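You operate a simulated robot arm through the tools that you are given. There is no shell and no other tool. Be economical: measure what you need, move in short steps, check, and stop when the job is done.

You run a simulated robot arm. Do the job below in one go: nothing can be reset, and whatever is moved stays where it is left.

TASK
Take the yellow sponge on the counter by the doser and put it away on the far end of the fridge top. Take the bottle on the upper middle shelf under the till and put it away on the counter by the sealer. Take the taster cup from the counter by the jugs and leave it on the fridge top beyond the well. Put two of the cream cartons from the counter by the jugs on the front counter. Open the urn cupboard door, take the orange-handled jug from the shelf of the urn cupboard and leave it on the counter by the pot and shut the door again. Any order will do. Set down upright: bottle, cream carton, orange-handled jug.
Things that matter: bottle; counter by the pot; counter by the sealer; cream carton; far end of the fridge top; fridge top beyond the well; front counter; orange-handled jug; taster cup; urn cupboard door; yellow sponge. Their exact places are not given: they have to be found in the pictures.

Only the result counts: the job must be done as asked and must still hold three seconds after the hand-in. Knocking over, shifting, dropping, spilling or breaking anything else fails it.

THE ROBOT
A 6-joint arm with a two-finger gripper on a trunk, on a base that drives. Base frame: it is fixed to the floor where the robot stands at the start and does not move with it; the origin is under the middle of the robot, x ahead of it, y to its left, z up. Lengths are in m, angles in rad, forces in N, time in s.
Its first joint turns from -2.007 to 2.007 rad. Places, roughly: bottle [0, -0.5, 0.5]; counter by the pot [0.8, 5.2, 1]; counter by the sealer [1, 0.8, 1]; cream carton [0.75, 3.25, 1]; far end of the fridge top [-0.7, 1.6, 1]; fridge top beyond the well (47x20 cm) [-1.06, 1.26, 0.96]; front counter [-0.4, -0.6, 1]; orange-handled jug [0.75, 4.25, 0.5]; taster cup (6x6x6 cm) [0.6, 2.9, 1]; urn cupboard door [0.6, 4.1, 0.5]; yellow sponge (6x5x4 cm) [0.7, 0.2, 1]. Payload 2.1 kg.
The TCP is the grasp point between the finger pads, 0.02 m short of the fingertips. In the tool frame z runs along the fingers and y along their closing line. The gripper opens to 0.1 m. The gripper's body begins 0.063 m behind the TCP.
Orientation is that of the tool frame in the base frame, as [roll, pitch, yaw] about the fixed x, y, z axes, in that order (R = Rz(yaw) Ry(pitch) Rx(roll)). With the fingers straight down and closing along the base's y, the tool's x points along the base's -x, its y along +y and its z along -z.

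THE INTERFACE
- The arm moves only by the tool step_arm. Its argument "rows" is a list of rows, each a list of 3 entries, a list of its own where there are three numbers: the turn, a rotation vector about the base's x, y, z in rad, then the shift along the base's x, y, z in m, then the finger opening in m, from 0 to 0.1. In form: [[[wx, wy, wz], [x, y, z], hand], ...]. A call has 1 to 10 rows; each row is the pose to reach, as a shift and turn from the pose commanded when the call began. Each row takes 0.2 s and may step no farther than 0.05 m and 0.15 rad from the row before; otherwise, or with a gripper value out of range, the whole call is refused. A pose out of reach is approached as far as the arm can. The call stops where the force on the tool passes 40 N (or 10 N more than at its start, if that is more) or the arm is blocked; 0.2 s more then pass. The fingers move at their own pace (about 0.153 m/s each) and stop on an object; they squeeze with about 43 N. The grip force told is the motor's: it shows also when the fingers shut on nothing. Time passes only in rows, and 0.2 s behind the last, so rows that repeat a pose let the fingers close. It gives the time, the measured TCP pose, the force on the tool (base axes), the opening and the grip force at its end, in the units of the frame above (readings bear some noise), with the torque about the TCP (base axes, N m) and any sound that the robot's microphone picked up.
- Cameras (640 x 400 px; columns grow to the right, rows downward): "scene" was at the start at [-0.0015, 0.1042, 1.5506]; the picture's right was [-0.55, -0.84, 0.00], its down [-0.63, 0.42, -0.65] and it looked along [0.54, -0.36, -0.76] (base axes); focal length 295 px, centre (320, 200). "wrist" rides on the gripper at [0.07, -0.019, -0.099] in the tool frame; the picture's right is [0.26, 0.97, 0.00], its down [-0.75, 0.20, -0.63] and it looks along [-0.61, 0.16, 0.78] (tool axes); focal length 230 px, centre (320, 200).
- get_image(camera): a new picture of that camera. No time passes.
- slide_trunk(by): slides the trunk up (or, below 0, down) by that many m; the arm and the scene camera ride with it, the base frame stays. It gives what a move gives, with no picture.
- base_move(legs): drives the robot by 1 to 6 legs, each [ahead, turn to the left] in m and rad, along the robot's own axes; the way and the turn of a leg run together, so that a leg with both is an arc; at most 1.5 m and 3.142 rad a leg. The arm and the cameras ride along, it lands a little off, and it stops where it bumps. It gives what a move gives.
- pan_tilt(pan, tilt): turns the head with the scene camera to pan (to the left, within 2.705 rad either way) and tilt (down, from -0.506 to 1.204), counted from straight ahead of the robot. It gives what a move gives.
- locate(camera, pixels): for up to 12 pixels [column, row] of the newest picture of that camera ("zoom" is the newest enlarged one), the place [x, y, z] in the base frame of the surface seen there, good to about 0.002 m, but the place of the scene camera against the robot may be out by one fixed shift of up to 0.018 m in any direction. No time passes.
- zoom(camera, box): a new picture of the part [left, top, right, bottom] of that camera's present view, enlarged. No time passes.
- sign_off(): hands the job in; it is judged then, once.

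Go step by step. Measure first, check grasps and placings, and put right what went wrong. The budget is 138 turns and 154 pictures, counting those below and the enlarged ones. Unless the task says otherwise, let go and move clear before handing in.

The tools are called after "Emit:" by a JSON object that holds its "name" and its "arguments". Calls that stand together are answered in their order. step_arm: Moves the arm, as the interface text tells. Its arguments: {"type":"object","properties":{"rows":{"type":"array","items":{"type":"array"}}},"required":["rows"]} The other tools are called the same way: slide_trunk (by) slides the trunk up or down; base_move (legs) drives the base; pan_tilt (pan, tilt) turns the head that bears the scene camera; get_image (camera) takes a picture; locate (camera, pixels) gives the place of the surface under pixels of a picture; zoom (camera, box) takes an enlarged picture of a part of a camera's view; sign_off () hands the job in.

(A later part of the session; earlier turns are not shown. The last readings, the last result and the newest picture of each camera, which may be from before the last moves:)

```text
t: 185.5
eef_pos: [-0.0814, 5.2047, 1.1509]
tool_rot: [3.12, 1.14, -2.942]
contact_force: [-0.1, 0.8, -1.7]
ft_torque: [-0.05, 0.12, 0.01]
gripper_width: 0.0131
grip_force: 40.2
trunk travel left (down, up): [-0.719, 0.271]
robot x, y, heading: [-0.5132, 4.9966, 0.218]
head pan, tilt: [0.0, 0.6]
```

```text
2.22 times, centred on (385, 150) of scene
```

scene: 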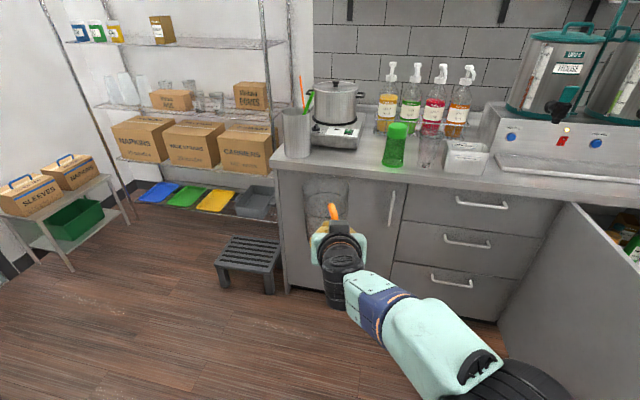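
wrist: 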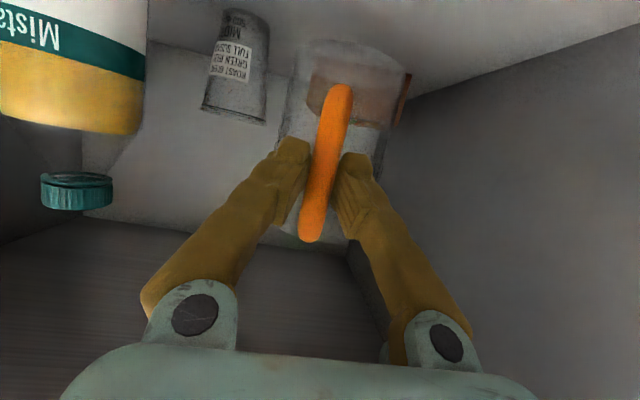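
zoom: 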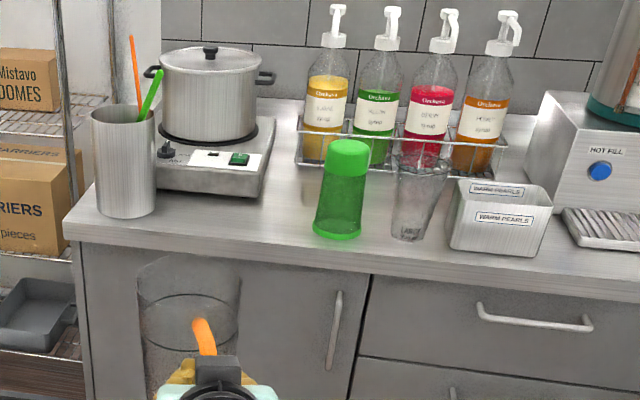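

I measure the lane between hotplate and green bottle more finely.

Emit:
{"name": "locate", "arguments": {"camera": "zoom", "pixels": [[262, 180], [248, 200], [255, 205], [160, 190], [270, 150], [315, 225], [320, 190], [300, 160], [290, 210], [340, 238], [345, 150], [240, 240]]}}

```text
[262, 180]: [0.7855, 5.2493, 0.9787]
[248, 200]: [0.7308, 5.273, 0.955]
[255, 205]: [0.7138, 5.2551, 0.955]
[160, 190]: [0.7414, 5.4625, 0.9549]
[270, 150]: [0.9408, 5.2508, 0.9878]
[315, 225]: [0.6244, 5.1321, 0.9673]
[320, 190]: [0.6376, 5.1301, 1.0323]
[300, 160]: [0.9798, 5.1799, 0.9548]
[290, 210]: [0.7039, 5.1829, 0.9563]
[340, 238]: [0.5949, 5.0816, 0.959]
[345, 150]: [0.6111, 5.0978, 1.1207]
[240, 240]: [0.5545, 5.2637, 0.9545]
```

Lane is ~0.12 wide; best spot is jug centre ≈(0.672,5.215), just ahead of the hotplate corner. Raise 0.1 and drive there.

Emit:
{"name": "slide_trunk", "arguments": {"by": 0.1}}

Emit:
{"name": "base_move", "arguments": {"legs": [[0, -0.068], [0.635, 0], [0, -0.15]]}}

Emit:
{"name": "pan_tilt", "arguments": {"pan": 0.1, "tilt": 0.9}}

Emit:
{"name": "get_image", "arguments": {"camera": "scene"}}

Emit:
{"name": "get_image", "arguments": {"camera": "wrist"}}

```text
t: 186.8
eef_pos: [-0.0798, 5.2023, 1.2513]
tool_rot: [3.12, 1.14, -2.942]
contact_force: [0.6, -0.2, -2.6]
ft_torque: [-0.05, 0.13, -0.04]
gripper_width: 0.0132
grip_force: 39.0
trunk travel left (down, up): [-0.819, 0.171]
robot x, y, heading: [-0.5147, 4.9909, 0.226]
head pan, tilt: [0.0, 0.6]
```

```text
t: 191.5
eef_pos: [0.593, 5.1955, 1.2508]
tool_rot: [3.119, 1.14, 3.113]
contact_force: [-0.5, 0.2, -2.3]
ft_torque: [0.01, 0.11, 0.0]
gripper_width: 0.013
grip_force: 39.8
trunk travel left (down, up): [-0.819, 0.171]
robot x, y, heading: [0.1225, 5.0846, 0.0]
head pan, tilt: [0.0, 0.6]
```

```text
t: 192.3
eef_pos: [0.5931, 5.1957, 1.2513]
tool_rot: [3.119, 1.139, 3.113]
contact_force: [0.0, -0.1, -1.7]
ft_torque: [-0.03, 0.14, -0.03]
gripper_width: 0.0128
grip_force: 39.4
trunk travel left (down, up): [-0.819, 0.171]
robot x, y, heading: [0.1243, 5.0881, -0.009]
head pan, tilt: [0.099, 0.901]
```

```text
93 pictures are left
```

scene: 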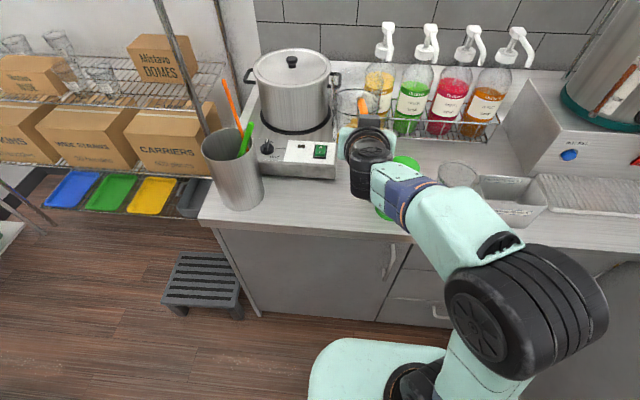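

```text
92 pictures are left
```

wrist: 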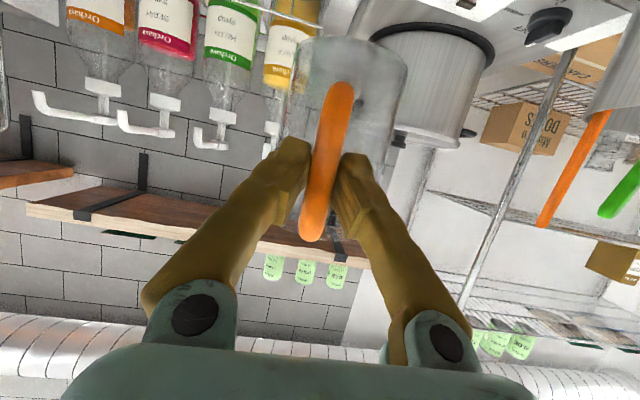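

Jug centre ≈(0.68,5.193) now; shift by (−0.008,+0.027) and lower to just above the counter, then look.

Emit:
{"name": "step_arm", "arguments": {"rows": [[[0, 0, 0.02], [-0.004, 0.014, 0], 0.0], [[0, 0, 0.02], [-0.008, 0.027, 0], 0.0], [[0, 0, 0.02], [-0.008, 0.027, 0], 0.0]]}}

Emit:
{"name": "slide_trunk", "arguments": {"by": -0.17}}

Emit:
{"name": "get_image", "arguments": {"camera": "scene"}}

Emit:
{"name": "get_image", "arguments": {"camera": "wrist"}}

```text
t: 193.1
eef_pos: [0.5861, 5.2211, 1.2489]
tool_rot: [3.118, 1.138, 3.131]
contact_force: [-0.6, 0.5, -2.2]
ft_torque: [0.0, 0.11, 0.0]
gripper_width: 0.013
grip_force: 38.9
trunk travel left (down, up): [-0.819, 0.171]
robot x, y, heading: [0.1214, 5.0891, -0.003]
head pan, tilt: [0.099, 0.901]
```

```text
t: 195.0
eef_pos: [0.5852, 5.2221, 1.082]
tool_rot: [3.118, 1.138, 3.134]
contact_force: [0.1, 0.2, -1.8]
ft_torque: [-0.02, 0.11, 0.01]
gripper_width: 0.0128
grip_force: 39.3
trunk travel left (down, up): [-0.649, 0.341]
robot x, y, heading: [0.1237, 5.0865, -0.007]
head pan, tilt: [0.099, 0.901]
```

```text
91 pictures are left
```

scene: 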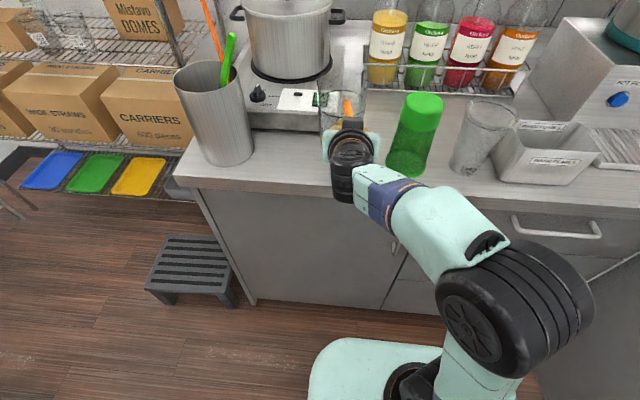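

```text
90 pictures are left
```

wrist: 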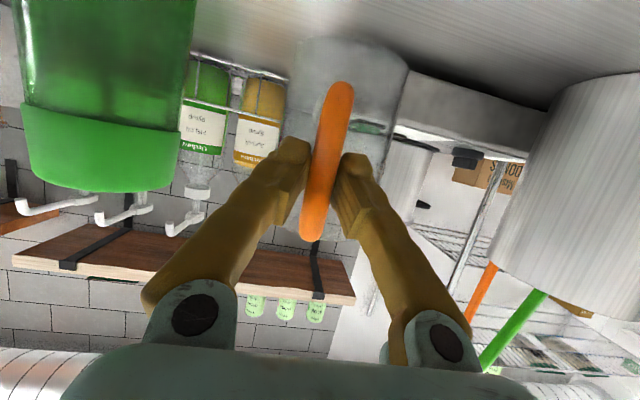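

Clearances look good. Pull back 0.012 to keep off the hotplate, and lower to contact.

Emit:
{"name": "step_arm", "arguments": {"rows": [[[0, 0, 0], [-0.012, 0, 0], 0.0], [[0, 0, 0], [-0.012, 0, 0], 0.0]]}}

Emit:
{"name": "slide_trunk", "arguments": {"by": -0.035}}

Emit:
{"name": "slide_trunk", "arguments": {"by": -0.005}}

```text
t: 195.6
eef_pos: [0.5744, 5.2223, 1.0808]
tool_rot: [3.117, 1.14, 3.132]
contact_force: [0.0, 0.0, -1.9]
ft_torque: [-0.02, 0.1, 0.02]
gripper_width: 0.0131
grip_force: 39.6
trunk travel left (down, up): [-0.649, 0.341]
robot x, y, heading: [0.1216, 5.0905, -0.005]
head pan, tilt: [0.099, 0.901]
```

```text
t: 196.4
eef_pos: [0.5737, 5.2214, 1.0446]
tool_rot: [3.118, 1.14, 3.132]
contact_force: [-0.2, -0.4, -1.8]
ft_torque: [-0.03, 0.14, -0.02]
gripper_width: 0.0128
grip_force: 40.0
trunk travel left (down, up): [-0.614, 0.376]
robot x, y, heading: [0.1277, 5.0859, -0.008]
head pan, tilt: [0.099, 0.901]
```

```text
t: 196.9
eef_pos: [0.5723, 5.2212, 1.0424]
tool_rot: [3.116, 1.142, 3.133]
contact_force: [-0.7, 0.4, 6.3]
ft_torque: [-0.02, -1.09, -0.02]
gripper_width: 0.0128
grip_force: 39.7
trunk travel left (down, up): [-0.609, 0.381]
robot x, y, heading: [0.1229, 5.0855, -0.002]
head pan, tilt: [0.099, 0.901]
```

Contact felt. Open and retreat straight back.

Emit:
{"name": "step_arm", "arguments": {"rows": [[[0, 0, 0], [0, 0, 0], 0.06], [[0, 0, 0], [0, 0, 0], 0.06], [[0, 0, 0], [0, 0, 0], 0.06]]}}

Emit:
{"name": "base_move", "arguments": {"legs": [[-0.3, 0]]}}

Emit:
{"name": "get_image", "arguments": {"camera": "scene"}}

```text
t: 197.8
eef_pos: [0.5733, 5.223, 1.0402]
tool_rot: [3.118, 1.139, 3.134]
contact_force: [-0.1, 0.3, 0.2]
ft_torque: [0.02, -0.01, 0.01]
gripper_width: 0.0599
grip_force: 0.1
trunk travel left (down, up): [-0.609, 0.381]
robot x, y, heading: [0.1209, 5.0854, -0.006]
head pan, tilt: [0.099, 0.901]
```

```text
t: 199.8
eef_pos: [0.2793, 5.2226, 1.0416]
tool_rot: [3.12, 1.139, 3.132]
contact_force: [-0.8, -0.5, -0.1]
ft_torque: [-0.01, 0.02, 0.0]
gripper_width: 0.0599
grip_force: 0.0
trunk travel left (down, up): [-0.609, 0.381]
robot x, y, heading: [-0.1693, 5.0879, -0.003]
head pan, tilt: [0.099, 0.901]
```

```text
89 pictures are left
```

scene: 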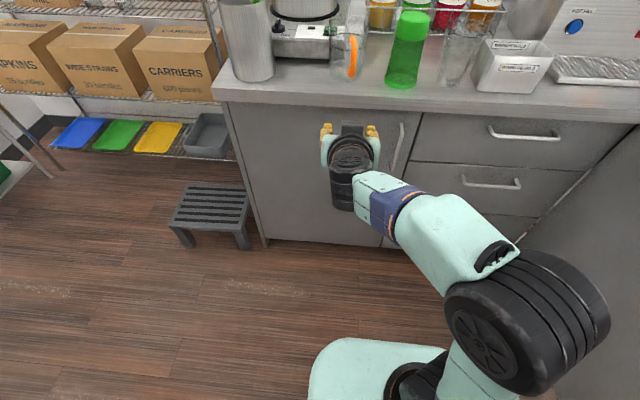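

The jug stands upright by the pot (350,55). Now shut the door: position on its outer side, facing −y, lower, fingers closed.

Emit:
{"name": "base_move", "arguments": {"legs": [[0.134, 0], [0, -1.57]]}}

Emit:
{"name": "slide_trunk", "arguments": {"by": -0.29}}

Emit:
{"name": "step_arm", "arguments": {"rows": [[[0, 0, 0], [0, 0, 0], 0.0], [[0, 0, 0], [0, 0, 0], 0.0]]}}

Emit:
{"name": "base_move", "arguments": {"legs": [[0.4, 0]]}}

Emit:
{"name": "pan_tilt", "arguments": {"pan": 0.2, "tilt": 0.8}}

Emit:
{"name": "get_image", "arguments": {"camera": "scene"}}

```text
t: 204.9
eef_pos: [0.0932, 4.636, 1.0415]
tool_rot: [3.12, 1.14, 1.552]
contact_force: [-0.2, -0.1, 0.2]
ft_torque: [-0.01, -0.01, 0.01]
gripper_width: 0.0601
grip_force: 0.0
trunk travel left (down, up): [-0.609, 0.381]
robot x, y, heading: [-0.0365, 5.0911, -1.584]
head pan, tilt: [0.099, 0.901]
```

```text
t: 207.8
eef_pos: [0.092, 4.6359, 0.7518]
tool_rot: [3.118, 1.14, 1.551]
contact_force: [0.3, -0.2, -0.3]
ft_torque: [0.02, 0.0, 0.0]
gripper_width: 0.0599
grip_force: 0.0
trunk travel left (down, up): [-0.319, 0.671]
robot x, y, heading: [-0.0348, 5.0877, -1.584]
head pan, tilt: [0.099, 0.901]
```

```text
t: 208.4
eef_pos: [0.0924, 4.6357, 0.7517]
tool_rot: [3.118, 1.14, 1.551]
contact_force: [0.0, -0.2, 0.5]
ft_torque: [0.0, 0.0, 0.01]
gripper_width: 0.0
grip_force: 29.7
trunk travel left (down, up): [-0.319, 0.671]
robot x, y, heading: [-0.0402, 5.084, -1.586]
head pan, tilt: [0.099, 0.901]
```

```text
t: 210.9
eef_pos: [0.0916, 4.2397, 0.7496]
tool_rot: [3.119, 1.14, 1.557]
contact_force: [0.1, 0.4, -0.3]
ft_torque: [-0.03, -0.05, 0.0]
gripper_width: 0.0
grip_force: 29.9
trunk travel left (down, up): [-0.319, 0.671]
robot x, y, heading: [-0.0425, 4.6924, -1.581]
head pan, tilt: [0.099, 0.901]
```

```text
t: 211.6
eef_pos: [0.091, 4.2395, 0.75]
tool_rot: [3.118, 1.138, 1.559]
contact_force: [0.0, 0.2, 0.6]
ft_torque: [0.0, 0.02, -0.01]
gripper_width: 0.0002
grip_force: 29.0
trunk travel left (down, up): [-0.319, 0.671]
robot x, y, heading: [-0.0419, 4.6911, -1.579]
head pan, tilt: [0.201, 0.799]
```

```text
88 pictures are left
```

scene: 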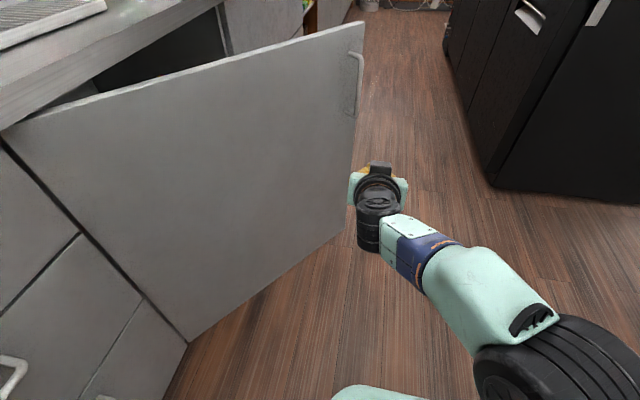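

The door is swinging shut ahead of the fingers. Measure its angle.

Emit:
{"name": "locate", "arguments": {"camera": "scene", "pixels": [[360, 28], [352, 200], [200, 80], [30, 130], [340, 130]]}}

```text
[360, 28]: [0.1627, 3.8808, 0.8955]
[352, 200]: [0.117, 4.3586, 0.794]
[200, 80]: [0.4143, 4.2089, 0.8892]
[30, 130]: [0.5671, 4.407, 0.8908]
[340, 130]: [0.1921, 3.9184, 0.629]
```

Door has ~39° left. Drive on 0.3, turn left so the arm sweeps it, then push to closed.

Emit:
{"name": "base_move", "arguments": {"legs": [[0.3, 0], [0, 0.85], [0.2, 0]]}}

Emit:
{"name": "pan_tilt", "arguments": {"pan": 0.3, "tilt": 0.8}}

Emit:
{"name": "get_image", "arguments": {"camera": "scene"}}

```text
t: 217.0
eef_pos: [0.5347, 4.0719, 0.7509]
tool_rot: [3.119, 1.139, 2.423]
contact_force: [0.3, -0.4, 0.0]
ft_torque: [-0.03, -0.02, -0.01]
gripper_width: 0.0
grip_force: 29.5
trunk travel left (down, up): [-0.319, 0.671]
robot x, y, heading: [0.1044, 4.2624, -0.713]
head pan, tilt: [0.201, 0.799]
```

```text
t: 217.7
eef_pos: [0.5339, 4.0713, 0.7507]
tool_rot: [3.119, 1.139, 2.422]
contact_force: [-0.3, 1.1, -0.5]
ft_torque: [-0.01, 0.0, 0.01]
gripper_width: 0.0
grip_force: 29.4
trunk travel left (down, up): [-0.319, 0.671]
robot x, y, heading: [0.1084, 4.2632, -0.712]
head pan, tilt: [0.3, 0.799]
```

```text
87 pictures are left
```

scene: 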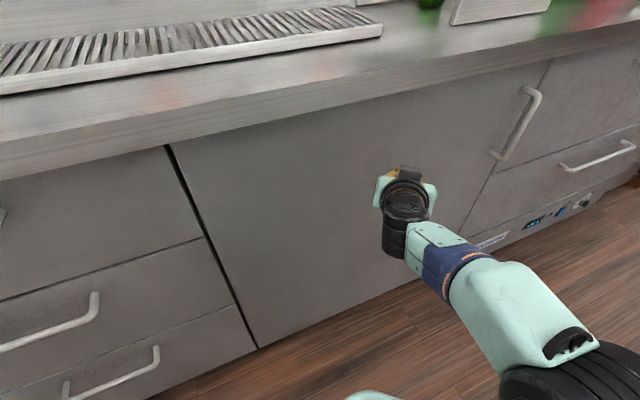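

The door looks shut. Verify depths across it.

Emit:
{"name": "locate", "arguments": {"camera": "scene", "pixels": [[480, 190], [500, 80], [520, 180], [350, 150], [250, 200], [140, 200], [590, 80]]}}

Emit:
{"name": "zoom", "arguments": {"camera": "scene", "box": [420, 50, 600, 250]}}

```text
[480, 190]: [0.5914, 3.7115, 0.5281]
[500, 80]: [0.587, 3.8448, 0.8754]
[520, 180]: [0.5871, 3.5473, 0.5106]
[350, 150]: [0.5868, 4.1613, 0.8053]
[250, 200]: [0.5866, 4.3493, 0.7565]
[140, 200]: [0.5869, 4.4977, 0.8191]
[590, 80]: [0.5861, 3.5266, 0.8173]
```

```text
2.00 times, centred on (510, 150) of scene
```

zoom: 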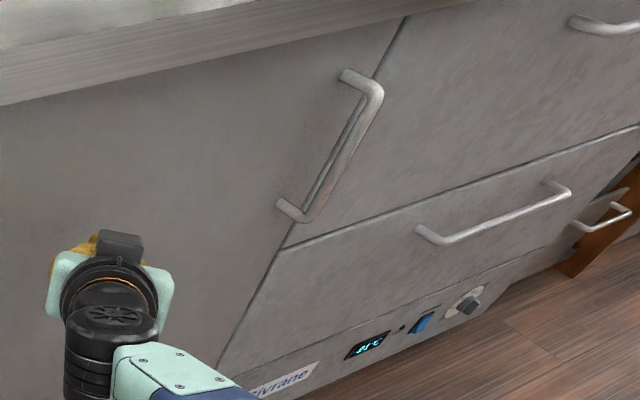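

Door is flush (x≈0.587 across). Next the taster cup: back off and drive down the aisle to y≈2.98, facing the counter.

Emit:
{"name": "base_move", "arguments": {"legs": [[-0.28, 0], [0, -0.86], [1.5, 0], [0, 1.57]]}}

Emit:
{"name": "slide_trunk", "arguments": {"by": 0.4}}

Emit:
{"name": "step_arm", "arguments": {"rows": [[[0, 0.12, 0], [-0.01, -0.01, 0.0], 0.08], [[0, 0.24, 0], [-0.02, -0.02, 0], 0.08], [[0, 0.36, 0], [-0.03, -0.03, 0], 0.08], [[0, 0.48, 0], [-0.04, -0.04, 0], 0.08], [[0, 0.6, 0], [-0.05, -0.05, 0], 0.08], [[0, 0.72, 0], [-0.06, -0.06, 0], 0.08], [[0, 0.84, 0], [-0.07, -0.07, 0], 0.08], [[0, 0.96, 0], [-0.08, -0.08, 0], 0.08], [[0, 1.08, 0], [-0.09, -0.09, 0], 0.08], [[0, 1.139, 0], [-0.1, -0.1, 0], 0.08]]}}

Emit:
{"name": "pan_tilt", "arguments": {"pan": 0.0, "tilt": 0.7}}

Emit:
{"name": "get_image", "arguments": {"camera": "scene"}}

```text
t: 232.8
eef_pos: [0.3469, 3.0803, 0.7506]
tool_rot: [3.119, 1.139, -3.129]
contact_force: [1.5, -0.2, -0.5]
ft_torque: [0.0, 0.0, 0.0]
gripper_width: 0.0
grip_force: 30.0
trunk travel left (down, up): [-0.319, 0.671]
robot x, y, heading: [-0.1003, 2.9326, 0.016]
head pan, tilt: [0.3, 0.799]
```

```text
t: 236.6
eef_pos: [0.3473, 3.0795, 1.1516]
tool_rot: [3.118, 1.14, -3.129]
contact_force: [0.7, 0.0, 0.3]
ft_torque: [0.0, 0.03, 0.03]
gripper_width: 0.0001
grip_force: 29.5
trunk travel left (down, up): [-0.719, 0.271]
robot x, y, heading: [-0.1005, 2.9399, 0.018]
head pan, tilt: [0.3, 0.799]
```

```text
t: 238.8
eef_pos: [0.2481, 2.9807, 1.1501]
tool_rot: [3.108, -0.001, -3.137]
contact_force: [0.8, -0.4, -1.1]
ft_torque: [-0.01, -0.01, 0.0]
gripper_width: 0.08
grip_force: 0.1
trunk travel left (down, up): [-0.719, 0.271]
robot x, y, heading: [-0.0982, 2.9402, 0.02]
head pan, tilt: [0.3, 0.799]
```

```text
t: 239.6
eef_pos: [0.2482, 2.9807, 1.1515]
tool_rot: [3.108, 0.002, -3.136]
contact_force: [0.9, 0.2, 0.5]
ft_torque: [-0.02, 0.01, 0.01]
gripper_width: 0.0802
grip_force: 0.1
trunk travel left (down, up): [-0.719, 0.271]
robot x, y, heading: [-0.0968, 2.9382, 0.015]
head pan, tilt: [0.0, 0.7]
```

```text
85 pictures are left
```

scene: 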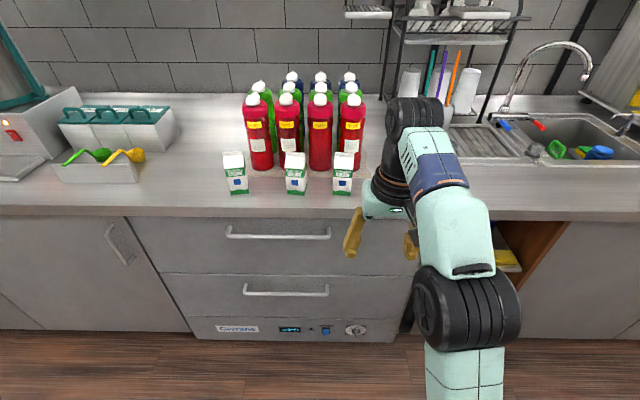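

Cup is hidden behind the gripper. I shift the arm to y≈2.87 and drive 0.36 m in, then look with the wrist camera.

Emit:
{"name": "step_arm", "arguments": {"rows": [[[0.03, 0, 0], [0.005, -0.04, 0], 0.08], [[0.03, 0, 0], [0.01, -0.08, 0], 0.08], [[0.03, 0, 0], [0.015, -0.118, 0], 0.08], [[0.03, 0, 0], [0.015, -0.118, 0], 0.08]]}}

Emit:
{"name": "base_move", "arguments": {"legs": [[0.36, 0]]}}

Emit:
{"name": "get_image", "arguments": {"camera": "wrist"}}

Emit:
{"name": "get_image", "arguments": {"camera": "scene"}}

```text
t: 240.6
eef_pos: [0.2585, 2.863, 1.1439]
tool_rot: [3.079, 0.003, -3.136]
contact_force: [0.1, 0.4, -0.1]
ft_torque: [-0.03, -0.02, 0.02]
gripper_width: 0.0801
grip_force: 0.0
out of reach, approached as far as the arm can: row 3, 4
trunk travel left (down, up): [-0.719, 0.271]
robot x, y, heading: [-0.0992, 2.9361, 0.015]
head pan, tilt: [0.0, 0.7]
```

```text
t: 242.9
eef_pos: [0.6196, 2.8719, 1.1455]
tool_rot: [3.077, 0.004, -3.13]
contact_force: [0.8, -0.4, -0.2]
ft_torque: [0.02, 0.03, 0.01]
gripper_width: 0.0801
grip_force: 0.0
trunk travel left (down, up): [-0.719, 0.271]
robot x, y, heading: [0.2572, 2.9441, 0.024]
head pan, tilt: [0.0, 0.7]
```

```text
84 pictures are left
```

wrist: 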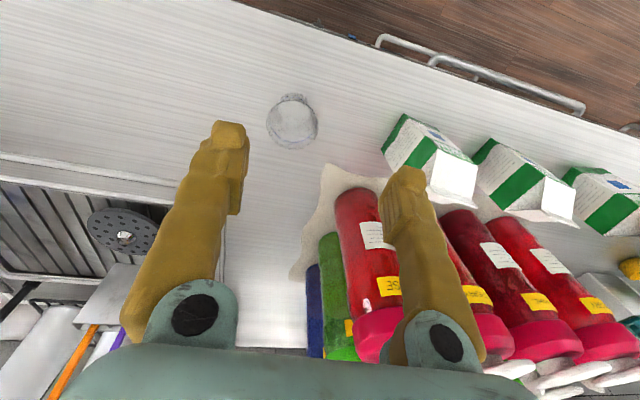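

```text
83 pictures are left
```

scene: 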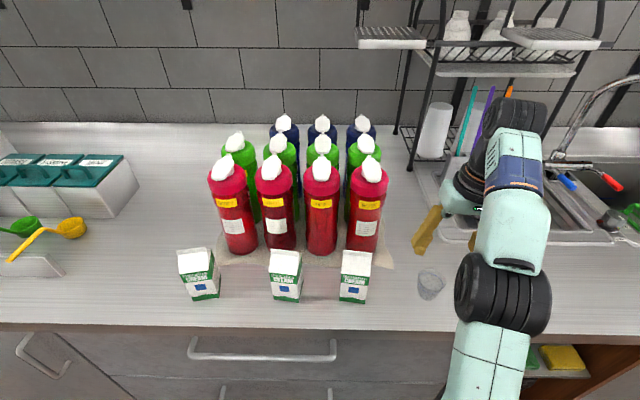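

Taster cup at wrist (293,122), scene (430,285). Locate it and the cartons.

Emit:
{"name": "locate", "arguments": {"camera": "wrist", "pixels": [[293, 125], [268, 122], [317, 122], [293, 97], [295, 147], [320, 160], [240, 100], [385, 145], [440, 200]]}}

Emit:
{"name": "locate", "arguments": {"camera": "scene", "pixels": [[430, 270], [418, 285], [430, 298], [355, 270], [353, 300], [286, 270], [285, 298], [198, 262], [203, 298], [368, 298], [340, 298]]}}

Emit:
{"name": "zoom", "arguments": {"camera": "wrist", "box": [240, 70, 340, 170]}}

```text
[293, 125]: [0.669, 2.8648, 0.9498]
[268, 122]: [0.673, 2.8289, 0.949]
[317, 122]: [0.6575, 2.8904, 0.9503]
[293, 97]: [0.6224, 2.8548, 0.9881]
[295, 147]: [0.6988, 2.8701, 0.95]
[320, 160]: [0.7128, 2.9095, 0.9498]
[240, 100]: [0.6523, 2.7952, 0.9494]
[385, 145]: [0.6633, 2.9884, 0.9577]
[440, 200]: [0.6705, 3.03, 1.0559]
```

```text
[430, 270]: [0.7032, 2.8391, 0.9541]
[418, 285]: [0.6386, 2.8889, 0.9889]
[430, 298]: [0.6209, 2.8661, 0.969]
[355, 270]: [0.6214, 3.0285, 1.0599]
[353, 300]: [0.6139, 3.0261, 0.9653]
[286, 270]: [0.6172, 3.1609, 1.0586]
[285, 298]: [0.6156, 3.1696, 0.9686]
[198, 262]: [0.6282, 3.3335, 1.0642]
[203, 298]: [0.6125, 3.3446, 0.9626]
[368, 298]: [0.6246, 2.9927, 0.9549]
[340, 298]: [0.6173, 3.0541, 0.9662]
```

```text
4.00 times, centred on (290, 120) of wrist
```

zoom: 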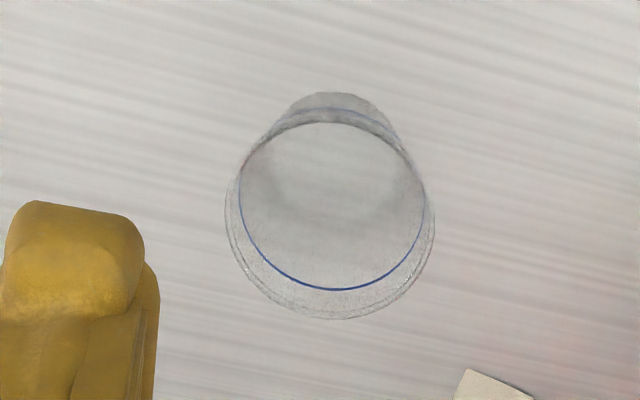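

Cup centre ≈(0.650,2.861). Level the tool, centre it and lower around the cup.

Emit:
{"name": "step_arm", "arguments": {"rows": [[[-0.03, 0, 0], [0.015, -0.006, 0], 0.1], [[-0.064, 0, 0], [0.03, -0.011, 0], 0.1], [[-0.064, 0, 0], [0.03, -0.011, 0], 0.1]]}}

Emit:
{"name": "slide_trunk", "arguments": {"by": -0.09}}

Emit:
{"name": "get_image", "arguments": {"camera": "wrist"}}

```text
t: 243.8
eef_pos: [0.6358, 2.8646, 1.1325]
tool_rot: [-3.141, 0.004, -3.132]
contact_force: [-0.1, 0.2, -0.6]
ft_torque: [-0.01, -0.02, -0.02]
gripper_width: 0.1001
grip_force: 0.0
out of reach, approached as far as the arm can: row 1, 2, 3
trunk travel left (down, up): [-0.719, 0.271]
robot x, y, heading: [0.259, 2.943, 0.024]
head pan, tilt: [0.0, 0.7]
```

```text
t: 245.0
eef_pos: [0.6363, 2.8641, 1.0436]
tool_rot: [-3.141, 0.004, -3.13]
contact_force: [-0.6, -0.4, -0.7]
ft_torque: [0.04, -0.02, -0.01]
gripper_width: 0.1001
grip_force: 0.1
trunk travel left (down, up): [-0.629, 0.361]
robot x, y, heading: [0.2614, 2.9414, 0.028]
head pan, tilt: [0.0, 0.7]
```

```text
81 pictures are left
```

wrist: 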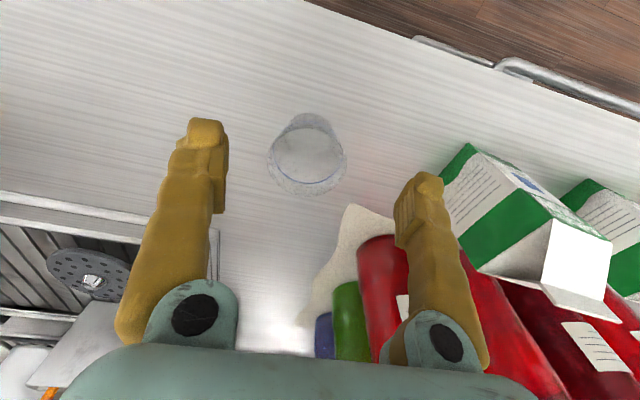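

Centred in y. Lower with the arm and advance x to 0.650.

Emit:
{"name": "step_arm", "arguments": {"rows": [[[0, 0, 0], [0.007, -0.002, -0.03], 0.1], [[0, 0, 0], [0.0135, -0.003, -0.064], 0.1], [[0, 0, 0], [0.0135, -0.003, -0.064], 0.1]]}}

Emit:
{"name": "get_image", "arguments": {"camera": "wrist"}}

```text
t: 245.8
eef_pos: [0.6504, 2.862, 0.979]
tool_rot: [3.14, 0.004, -3.131]
contact_force: [0.0, 0.6, 0.4]
ft_torque: [0.01, 0.0, 0.01]
gripper_width: 0.1
grip_force: 0.0
trunk travel left (down, up): [-0.629, 0.361]
robot x, y, heading: [0.2594, 2.942, 0.029]
head pan, tilt: [0.0, 0.7]
```

```text
80 pictures are left
```

wrist: 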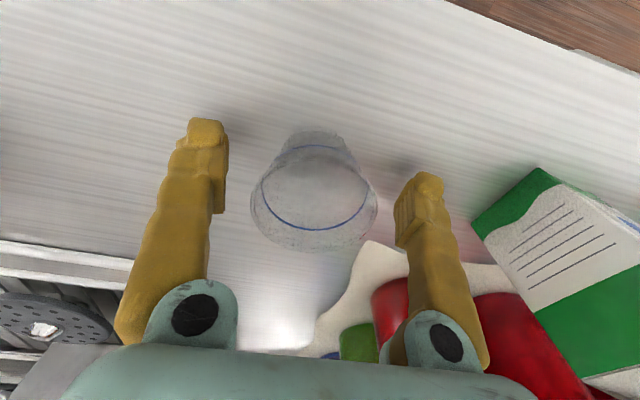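

Cup is between the fingers. Close and lift.

Emit:
{"name": "step_arm", "arguments": {"rows": [[[0, 0, 0], [0, 0, 0], 0.05], [[0, 0, 0], [0, 0, 0], 0.03], [[0, 0, 0], [0, 0, 0], 0.03]]}}

Emit:
{"name": "slide_trunk", "arguments": {"by": 0.25}}

Emit:
{"name": "get_image", "arguments": {"camera": "wrist"}}

```text
t: 246.6
eef_pos: [0.6506, 2.8613, 0.9777]
tool_rot: [-3.141, 0.003, -3.132]
contact_force: [0.0, -0.7, 0.6]
ft_torque: [-0.05, 0.02, -0.01]
gripper_width: 0.0422
grip_force: 42.8
trunk travel left (down, up): [-0.629, 0.361]
robot x, y, heading: [0.2651, 2.9442, 0.022]
head pan, tilt: [0.0, 0.7]
```

```text
t: 249.2
eef_pos: [0.6503, 2.8629, 1.2278]
tool_rot: [3.141, 0.004, -3.132]
contact_force: [0.5, -1.5, -1.0]
ft_torque: [-0.04, -0.01, 0.02]
gripper_width: 0.0415
grip_force: 42.4
trunk travel left (down, up): [-0.879, 0.111]
robot x, y, heading: [0.2612, 2.9441, 0.022]
head pan, tilt: [0.0, 0.7]
```

```text
79 pictures are left
```

wrist: 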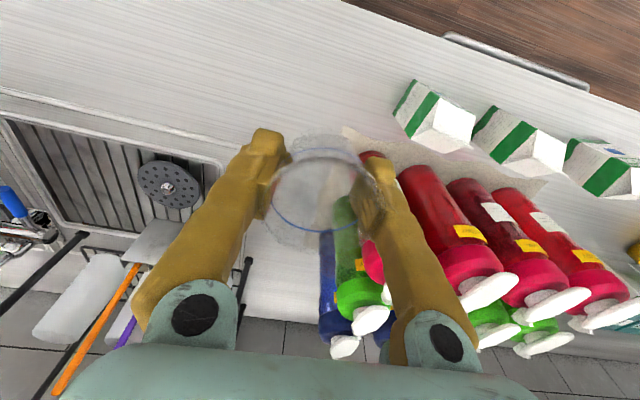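

Cup held (0.042). Now drive to the near end of the fridge.

Emit:
{"name": "base_move", "arguments": {"legs": [[-0.3, 0], [0, -1.59], [1.1, 0], [1.05, 0], [0, -1.57], [0.78, 0]]}}

Emit:
{"name": "pan_tilt", "arguments": {"pan": -1.0, "tilt": 0.9}}

Emit:
{"name": "get_image", "arguments": {"camera": "scene"}}

```text
t: 272.8
eef_pos: [-1.1469, 0.7868, 1.2294]
tool_rot: [3.141, 0.002, 0.066]
contact_force: [0.3, 0.3, -0.1]
ft_torque: [-0.02, -0.01, 0.0]
gripper_width: 0.0409
grip_force: 43.2
trunk travel left (down, up): [-0.879, 0.111]
robot x, y, heading: [-0.7511, 0.7282, -3.067]
head pan, tilt: [0.0, 0.7]
```

```text
t: 274.1
eef_pos: [-1.1476, 0.7873, 1.2289]
tool_rot: [3.141, 0.002, 0.068]
contact_force: [-0.8, 0.6, -0.5]
ft_torque: [0.0, -0.02, 0.0]
gripper_width: 0.0407
grip_force: 42.9
trunk travel left (down, up): [-0.879, 0.111]
robot x, y, heading: [-0.7536, 0.7306, -3.063]
head pan, tilt: [-1.0, 0.901]
```

```text
78 pictures are left
```

scene: 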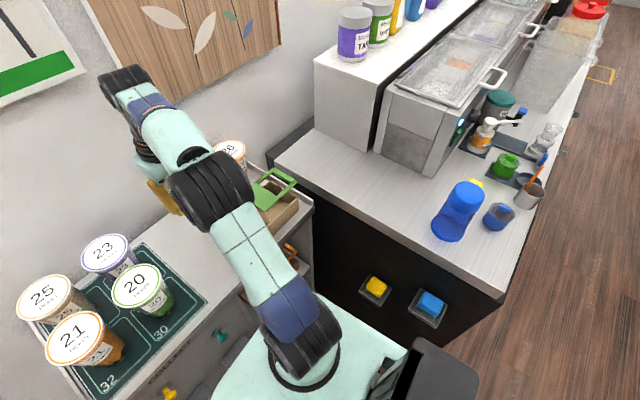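

The patch by the well is visible at (370,170). Measure the end panel's sponge holders, shelf edges and patch.

Emit:
{"name": "locate", "arguments": {"camera": "scene", "pixels": [[375, 288], [430, 305], [365, 300], [415, 318], [310, 205], [300, 240], [275, 160], [360, 175], [420, 175], [330, 145], [385, 205], [440, 250]]}}

```text
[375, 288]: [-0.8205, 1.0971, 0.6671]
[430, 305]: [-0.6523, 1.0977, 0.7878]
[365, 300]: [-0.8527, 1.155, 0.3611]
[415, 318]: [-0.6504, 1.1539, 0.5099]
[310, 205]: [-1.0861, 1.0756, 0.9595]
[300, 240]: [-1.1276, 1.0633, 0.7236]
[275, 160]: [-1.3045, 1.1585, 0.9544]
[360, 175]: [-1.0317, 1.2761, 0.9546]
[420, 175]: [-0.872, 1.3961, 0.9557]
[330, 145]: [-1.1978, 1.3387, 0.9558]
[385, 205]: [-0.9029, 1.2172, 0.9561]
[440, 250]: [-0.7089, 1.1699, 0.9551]
```

Holders protrude to y≈1.09; patch spans y 1.17–1.37. I turn to face +y, advance to y≈0.85, and swing the cup over (-0.97,1.265).

Emit:
{"name": "base_move", "arguments": {"legs": [[0.08, 0], [0, -1.647], [0.12, 0]]}}

Emit:
{"name": "step_arm", "arguments": {"rows": [[[0, 0, 0], [-0.045, 0, -0.006], 0.03], [[0, 0, 0], [-0.09, 0.0, -0.012], 0.03], [[0, 0, 0], [-0.135, 0.0, -0.02], 0.03], [[0, 0, 0], [-0.18, 0.0, -0.03], 0.03], [[0, 0, 0], [-0.22, 0.0, -0.04], 0.03]]}}

Emit:
{"name": "get_image", "arguments": {"camera": "wrist"}}

```text
t: 279.9
eef_pos: [-0.753, 1.2224, 1.232]
tool_rot: [-3.139, 0.013, -1.563]
contact_force: [-0.5, -0.3, 1.3]
ft_torque: [0.07, 0.01, -0.03]
gripper_width: 0.0406
grip_force: 42.6
trunk travel left (down, up): [-0.879, 0.111]
robot x, y, heading: [-0.834, 0.8382, 1.596]
head pan, tilt: [-1.0, 0.901]
```

```text
t: 281.1
eef_pos: [-0.9762, 1.2299, 1.1896]
tool_rot: [-3.14, 0.006, -1.561]
contact_force: [0.2, -0.2, -0.6]
ft_torque: [-0.01, 0.0, 0.03]
gripper_width: 0.0405
grip_force: 42.8
trunk travel left (down, up): [-0.879, 0.111]
robot x, y, heading: [-0.833, 0.8398, 1.591]
head pan, tilt: [-1.0, 0.901]
```

```text
77 pictures are left
```

wrist: 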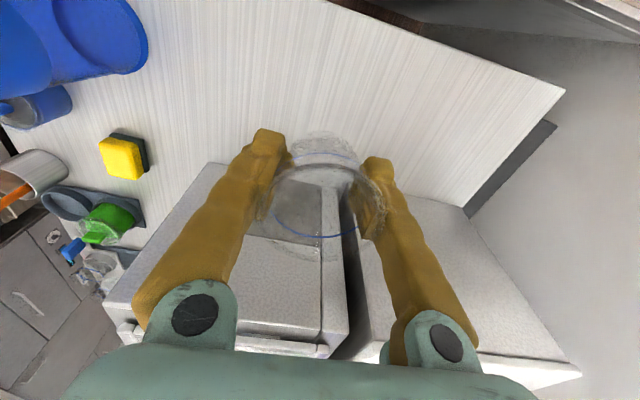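

Shift 0.032 in y, then lower to the surface.

Emit:
{"name": "step_arm", "arguments": {"rows": [[[0, 0, 0], [0, 0.016, -0.015], 0.03], [[0, 0, 0], [0, 0.032, -0.03], 0.03], [[0, 0, 0], [0, 0.032, -0.03], 0.03]]}}

Emit:
{"name": "slide_trunk", "arguments": {"by": -0.15}}

Emit:
{"name": "get_image", "arguments": {"camera": "wrist"}}

```text
t: 281.9
eef_pos: [-0.9745, 1.2615, 1.1592]
tool_rot: [3.141, 0.006, -1.561]
contact_force: [0.1, 0.2, -0.1]
ft_torque: [0.01, -0.03, 0.02]
gripper_width: 0.0403
grip_force: 43.0
trunk travel left (down, up): [-0.879, 0.111]
robot x, y, heading: [-0.8342, 0.8433, 1.591]
head pan, tilt: [-1.0, 0.901]
```

```text
t: 283.7
eef_pos: [-0.9734, 1.2621, 1.0089]
tool_rot: [3.141, 0.003, -1.562]
contact_force: [0.7, 0.4, -1.1]
ft_torque: [0.02, -0.01, -0.02]
gripper_width: 0.0405
grip_force: 43.1
trunk travel left (down, up): [-0.729, 0.261]
robot x, y, heading: [-0.8332, 0.8427, 1.59]
head pan, tilt: [-1.0, 0.901]
```

```text
76 pictures are left
```

wrist: 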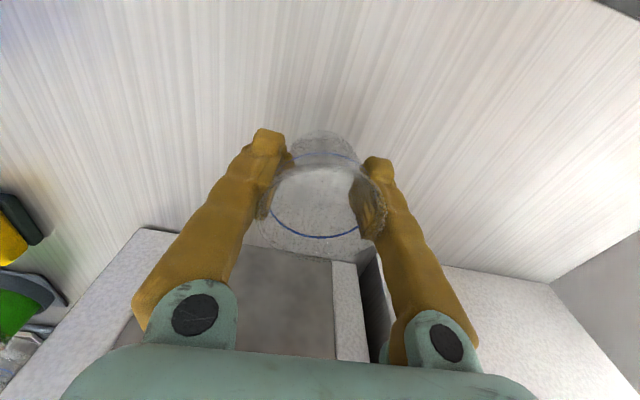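

Lower the last bit and watch the force.

Emit:
{"name": "slide_trunk", "arguments": {"by": -0.025}}

Emit:
{"name": "slide_trunk", "arguments": {"by": -0.006}}

Emit:
{"name": "step_arm", "arguments": {"rows": [[[0, 0, 0], [0, 0, 0], 0.08], [[0, 0, 0], [0, 0, 0], 0.1], [[0, 0, 0], [0, 0, 0], 0.1]]}}

Emit:
{"name": "slide_trunk", "arguments": {"by": 0.2}}

Emit:
{"name": "get_image", "arguments": {"camera": "wrist"}}

```text
t: 284.4
eef_pos: [-0.9739, 1.2619, 0.9841]
tool_rot: [3.141, 0.002, -1.562]
contact_force: [-1.0, 0.9, 0.2]
ft_torque: [-0.01, 0.01, 0.01]
gripper_width: 0.0404
grip_force: 43.3
trunk travel left (down, up): [-0.704, 0.286]
robot x, y, heading: [-0.8349, 0.8385, 1.591]
head pan, tilt: [-1.0, 0.901]
```

```text
t: 284.9
eef_pos: [-0.9747, 1.2628, 0.9778]
tool_rot: [-3.14, 0.003, -1.561]
contact_force: [0.2, -0.2, -0.6]
ft_torque: [-0.01, -0.01, -0.02]
gripper_width: 0.0402
grip_force: 42.7
trunk travel left (down, up): [-0.698, 0.292]
robot x, y, heading: [-0.8343, 0.8409, 1.595]
head pan, tilt: [-1.0, 0.901]
```

```text
t: 285.8
eef_pos: [-0.9738, 1.2618, 0.9774]
tool_rot: [3.142, 0.004, -1.562]
contact_force: [-0.1, 0.3, 0.5]
ft_torque: [0.01, 0.0, 0.01]
gripper_width: 0.1
grip_force: 0.0
trunk travel left (down, up): [-0.698, 0.292]
robot x, y, heading: [-0.8399, 0.8431, 1.589]
head pan, tilt: [-1.0, 0.901]
```

```text
t: 287.9
eef_pos: [-0.9741, 1.263, 1.1775]
tool_rot: [-3.142, 0.004, -1.562]
contact_force: [0.5, 0.1, 0.1]
ft_torque: [-0.03, -0.05, 0.0]
gripper_width: 0.0999
grip_force: 0.0
trunk travel left (down, up): [-0.898, 0.092]
robot x, y, heading: [-0.8324, 0.8429, 1.592]
head pan, tilt: [-1.0, 0.901]
```

```text
75 pictures are left
```

wrist: 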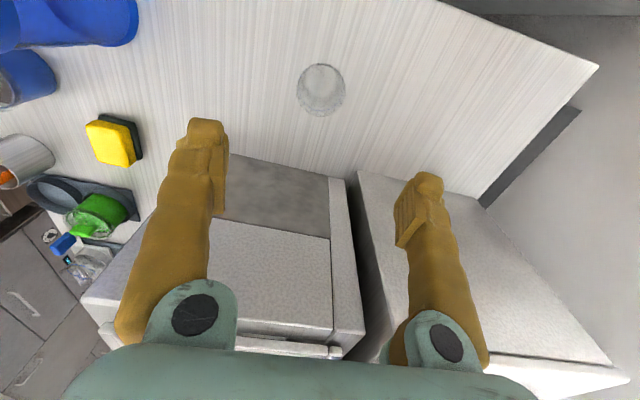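

Taster cup stands upright at wrist (322,88), (-0.974,1.262). Next the bottle: drive back toward the till and reconfigure the arm to a forward tool.

Emit:
{"name": "base_move", "arguments": {"legs": [[-0.2, 0], [0, -1.57], [0.79, 0], [0, -1.59], [0.2, 0]]}}

Emit:
{"name": "step_arm", "arguments": {"rows": [[[-0.12, 0, 0], [-0.0156, -0.003, 0.0145], 0.1], [[-0.24, 0, 0], [-0.031, -0.006, 0.029], 0.1], [[-0.36, 0, 0], [-0.047, -0.009, 0.0435], 0.1], [[-0.48, 0, 0], [-0.062, -0.012, 0.058], 0.1], [[-0.6, 0, 0], [-0.078, -0.015, 0.0725], 0.1], [[-0.72, 0, 0], [-0.094, -0.018, 0.087], 0.1], [[-0.84, 0, 0], [-0.109, -0.021, 0.1015], 0.1], [[-0.96, 0, 0], [-0.125, -0.024, 0.116], 0.1], [[-1.07, 0, 0], [-0.14, -0.03, 0.13], 0.1], [[-1.07, 0, 0], [-0.14, -0.03, 0.13], 0.1]]}}

Emit:
{"name": "slide_trunk", "arguments": {"by": -0.4}}

Emit:
{"name": "pan_tilt", "arguments": {"pan": 0.0, "tilt": 0.6}}

Emit:
{"name": "get_image", "arguments": {"camera": "scene"}}

```text
t: 302.1
eef_pos: [0.0914, 0.0662, 1.1777]
tool_rot: [3.141, 0.007, 1.581]
contact_force: [-0.7, 0.2, 0.5]
ft_torque: [-0.02, 0.01, 0.0]
gripper_width: 0.1001
grip_force: 0.0
trunk travel left (down, up): [-0.898, 0.092]
robot x, y, heading: [-0.0435, 0.4804, -1.552]
head pan, tilt: [-1.0, 0.901]
```

```text
t: 304.3
eef_pos: [-0.0474, 0.0342, 1.3094]
tool_rot: [-3.118, 1.077, 1.593]
contact_force: [-0.3, 0.0, -0.8]
ft_torque: [0.02, -0.01, -0.01]
gripper_width: 0.0998
grip_force: 0.1
trunk travel left (down, up): [-0.898, 0.092]
robot x, y, heading: [-0.0483, 0.4856, -1.55]
head pan, tilt: [-1.0, 0.901]
```

```text
t: 308.2
eef_pos: [-0.0483, 0.0342, 0.9089]
tool_rot: [-3.118, 1.074, 1.594]
contact_force: [0.0, -0.2, 0.3]
ft_torque: [0.0, 0.01, 0.0]
gripper_width: 0.0999
grip_force: 0.0
trunk travel left (down, up): [-0.498, 0.492]
robot x, y, heading: [-0.0485, 0.4807, -1.544]
head pan, tilt: [-1.0, 0.901]
```

```text
t: 309.4
eef_pos: [-0.0481, 0.0318, 0.9079]
tool_rot: [-3.119, 1.076, 1.593]
contact_force: [0.0, 0.1, 0.8]
ft_torque: [-0.01, 0.0, 0.01]
gripper_width: 0.0999
grip_force: 0.1
trunk travel left (down, up): [-0.498, 0.492]
robot x, y, heading: [-0.0483, 0.4837, -1.547]
head pan, tilt: [0.0, 0.6]
```

```text
74 pictures are left
```

scene: 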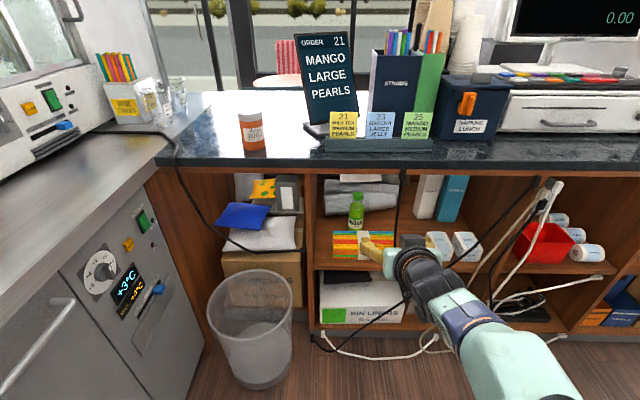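

Bottle at (356,210) behind the sleeves; a dark cord hangs near (400,200). Zoom and locate.

Emit:
{"name": "zoom", "arguments": {"camera": "scene", "box": [290, 150, 450, 270]}}

Emit:
{"name": "locate", "arguments": {"camera": "scene", "pixels": [[356, 193], [356, 215], [349, 215], [364, 215], [356, 228], [402, 180], [398, 215], [345, 240], [335, 240], [392, 225], [340, 190], [320, 175]]}}

```text
3.33 times, centred on (370, 210) of scene
```

zoom: 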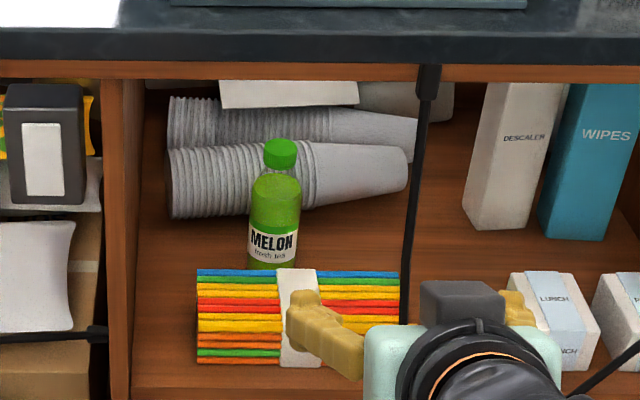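

```text
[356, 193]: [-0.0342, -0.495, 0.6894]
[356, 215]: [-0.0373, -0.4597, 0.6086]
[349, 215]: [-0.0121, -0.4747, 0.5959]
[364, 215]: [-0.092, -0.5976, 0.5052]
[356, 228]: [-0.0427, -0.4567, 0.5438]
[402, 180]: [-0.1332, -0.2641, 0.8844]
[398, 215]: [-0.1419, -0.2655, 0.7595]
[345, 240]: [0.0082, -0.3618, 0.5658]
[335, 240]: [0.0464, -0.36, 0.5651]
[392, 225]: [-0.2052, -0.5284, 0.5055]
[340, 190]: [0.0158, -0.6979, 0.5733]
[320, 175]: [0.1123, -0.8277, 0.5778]
```

Bottle near (-0.04,-0.49), body radius ≈0.03; cord at (-0.14,-0.265). I check the floor cables and get the wrist view.

Emit:
{"name": "locate", "arguments": {"camera": "scene", "pixels": [[335, 345], [380, 357], [440, 348], [405, 290], [320, 320], [250, 380], [320, 285], [310, 310], [345, 325]]}}

Emit:
{"name": "slide_trunk", "arguments": {"by": -0.28}}

Emit:
{"name": "get_image", "arguments": {"camera": "wrist"}}

```text
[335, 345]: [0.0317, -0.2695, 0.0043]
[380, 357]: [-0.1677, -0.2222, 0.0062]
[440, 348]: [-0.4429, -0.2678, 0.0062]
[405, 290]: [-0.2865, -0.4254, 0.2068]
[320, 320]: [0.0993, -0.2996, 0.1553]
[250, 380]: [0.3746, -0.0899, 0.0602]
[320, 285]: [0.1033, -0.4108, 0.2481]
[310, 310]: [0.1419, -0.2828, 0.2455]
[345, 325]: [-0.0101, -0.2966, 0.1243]
```

```text
t: 312.3
eef_pos: [-0.048, 0.0341, 0.6286]
tool_rot: [-3.118, 1.075, 1.594]
contact_force: [-0.7, 0.1, -0.4]
ft_torque: [0.03, 0.01, 0.02]
gripper_width: 0.1001
grip_force: 0.1
trunk travel left (down, up): [-0.218, 0.772]
robot x, y, heading: [-0.0438, 0.4835, -1.549]
head pan, tilt: [0.0, 0.6]
```

```text
72 pictures are left
```

wrist: 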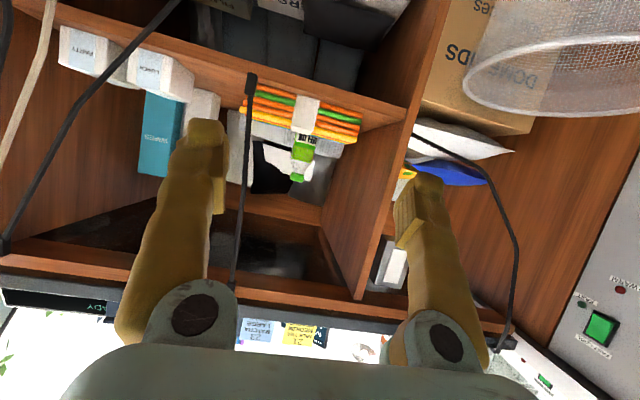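

Bottle at wrist (300,160), cord at (240,180). Locate both.

Emit:
{"name": "locate", "arguments": {"camera": "wrist", "pixels": [[302, 150], [296, 155], [308, 156], [299, 175], [300, 138], [244, 130], [238, 220], [250, 82], [275, 115], [340, 125], [303, 110], [310, 130]]}}

Emit:
{"name": "zoom", "arguments": {"camera": "wrist", "box": [220, 60, 380, 200]}}

```text
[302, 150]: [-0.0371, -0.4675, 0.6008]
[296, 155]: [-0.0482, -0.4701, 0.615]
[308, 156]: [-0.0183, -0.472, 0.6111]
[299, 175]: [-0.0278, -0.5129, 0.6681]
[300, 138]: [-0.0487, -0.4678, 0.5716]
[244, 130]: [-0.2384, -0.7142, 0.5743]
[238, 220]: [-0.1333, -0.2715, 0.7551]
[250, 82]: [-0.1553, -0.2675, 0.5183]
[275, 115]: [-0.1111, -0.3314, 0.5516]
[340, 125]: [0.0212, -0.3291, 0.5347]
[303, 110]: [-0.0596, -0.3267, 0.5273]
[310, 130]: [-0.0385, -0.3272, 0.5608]
```

```text
2.86 times, centred on (300, 130) of wrist
```

zoom: 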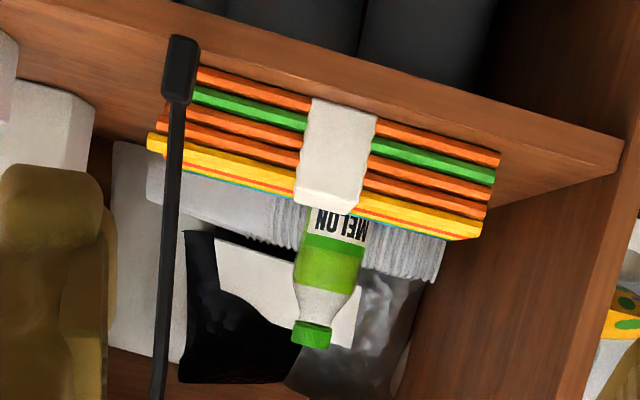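

Bottle axis ≈(-0.036,-0.497), front y −0.4675; stack top z≈0.561. I test whether the arm can reach 0.515 m in this pose to keep the base off the floor cable.

Emit:
{"name": "step_arm", "arguments": {"rows": [[[0, 0, 0], [0.006, -0.03, -0.02], 0.1], [[0, 0, 0], [0.012, -0.06, -0.025], 0.1], [[0, 0, 0], [0.012, -0.07, -0.025], 0.1], [[0, 0, 0], [0.012, -0.07, -0.025], 0.1]]}}

```text
t: 313.3
eef_pos: [-0.0349, -0.0364, 0.6006]
tool_rot: [-3.119, 1.076, 1.594]
contact_force: [-0.7, 0.2, 0.2]
ft_torque: [0.0, -0.04, 0.01]
gripper_width: 0.0999
grip_force: 0.0
trunk travel left (down, up): [-0.218, 0.772]
robot x, y, heading: [-0.0453, 0.4831, -1.55]
head pan, tilt: [0.0, 0.6]
```

Reach OK. Drive ahead 0.38 and check the view.

Emit:
{"name": "step_arm", "arguments": {"rows": [[[0, 0, 0], [-0.008, 0, 0.008], 0.1], [[0, 0, 0], [-0.008, 0, 0.008], 0.1]]}}

Emit:
{"name": "base_move", "arguments": {"legs": [[0.38, 0]]}}

Emit:
{"name": "get_image", "arguments": {"camera": "wrist"}}

Emit:
{"name": "get_image", "arguments": {"camera": "scene"}}

```text
t: 313.9
eef_pos: [-0.0446, -0.0367, 0.6111]
tool_rot: [-3.12, 1.074, 1.594]
contact_force: [-0.7, -0.5, 0.2]
ft_torque: [0.03, 0.03, 0.01]
gripper_width: 0.1002
grip_force: 0.0
trunk travel left (down, up): [-0.218, 0.772]
robot x, y, heading: [-0.0476, 0.4805, -1.548]
head pan, tilt: [0.0, 0.6]
```

```text
t: 316.2
eef_pos: [-0.0346, -0.4096, 0.6095]
tool_rot: [-3.12, 1.075, 1.594]
contact_force: [0.3, -0.7, -0.1]
ft_torque: [-0.03, 0.02, -0.01]
gripper_width: 0.1002
grip_force: 0.0
trunk travel left (down, up): [-0.218, 0.772]
robot x, y, heading: [-0.038, 0.1101, -1.551]
head pan, tilt: [0.0, 0.6]
```

```text
70 pictures are left
```

wrist: 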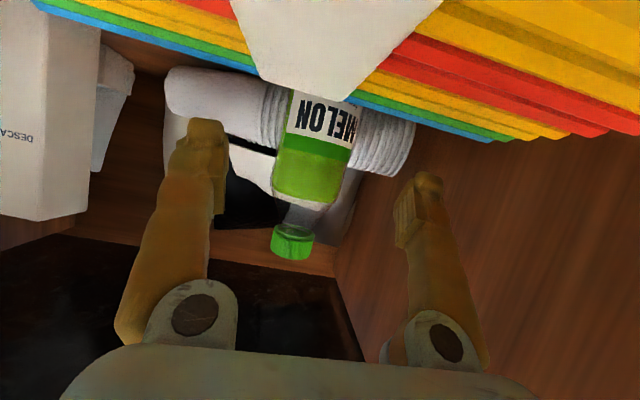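

```text
69 pictures are left
```

scene: 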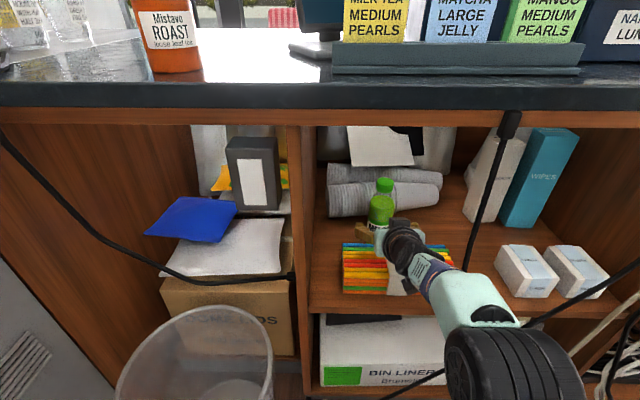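

Bottle between the fingers ahead. Quick locate.

Emit:
{"name": "locate", "arguments": {"camera": "wrist", "pixels": [[315, 165], [282, 160], [345, 170], [305, 190], [320, 120], [350, 60], [290, 245]]}}

```text
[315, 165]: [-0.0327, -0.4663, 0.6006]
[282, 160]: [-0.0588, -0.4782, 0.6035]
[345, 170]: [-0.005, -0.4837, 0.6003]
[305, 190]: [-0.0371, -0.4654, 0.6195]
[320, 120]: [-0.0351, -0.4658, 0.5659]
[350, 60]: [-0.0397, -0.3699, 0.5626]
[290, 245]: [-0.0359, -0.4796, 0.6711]
```

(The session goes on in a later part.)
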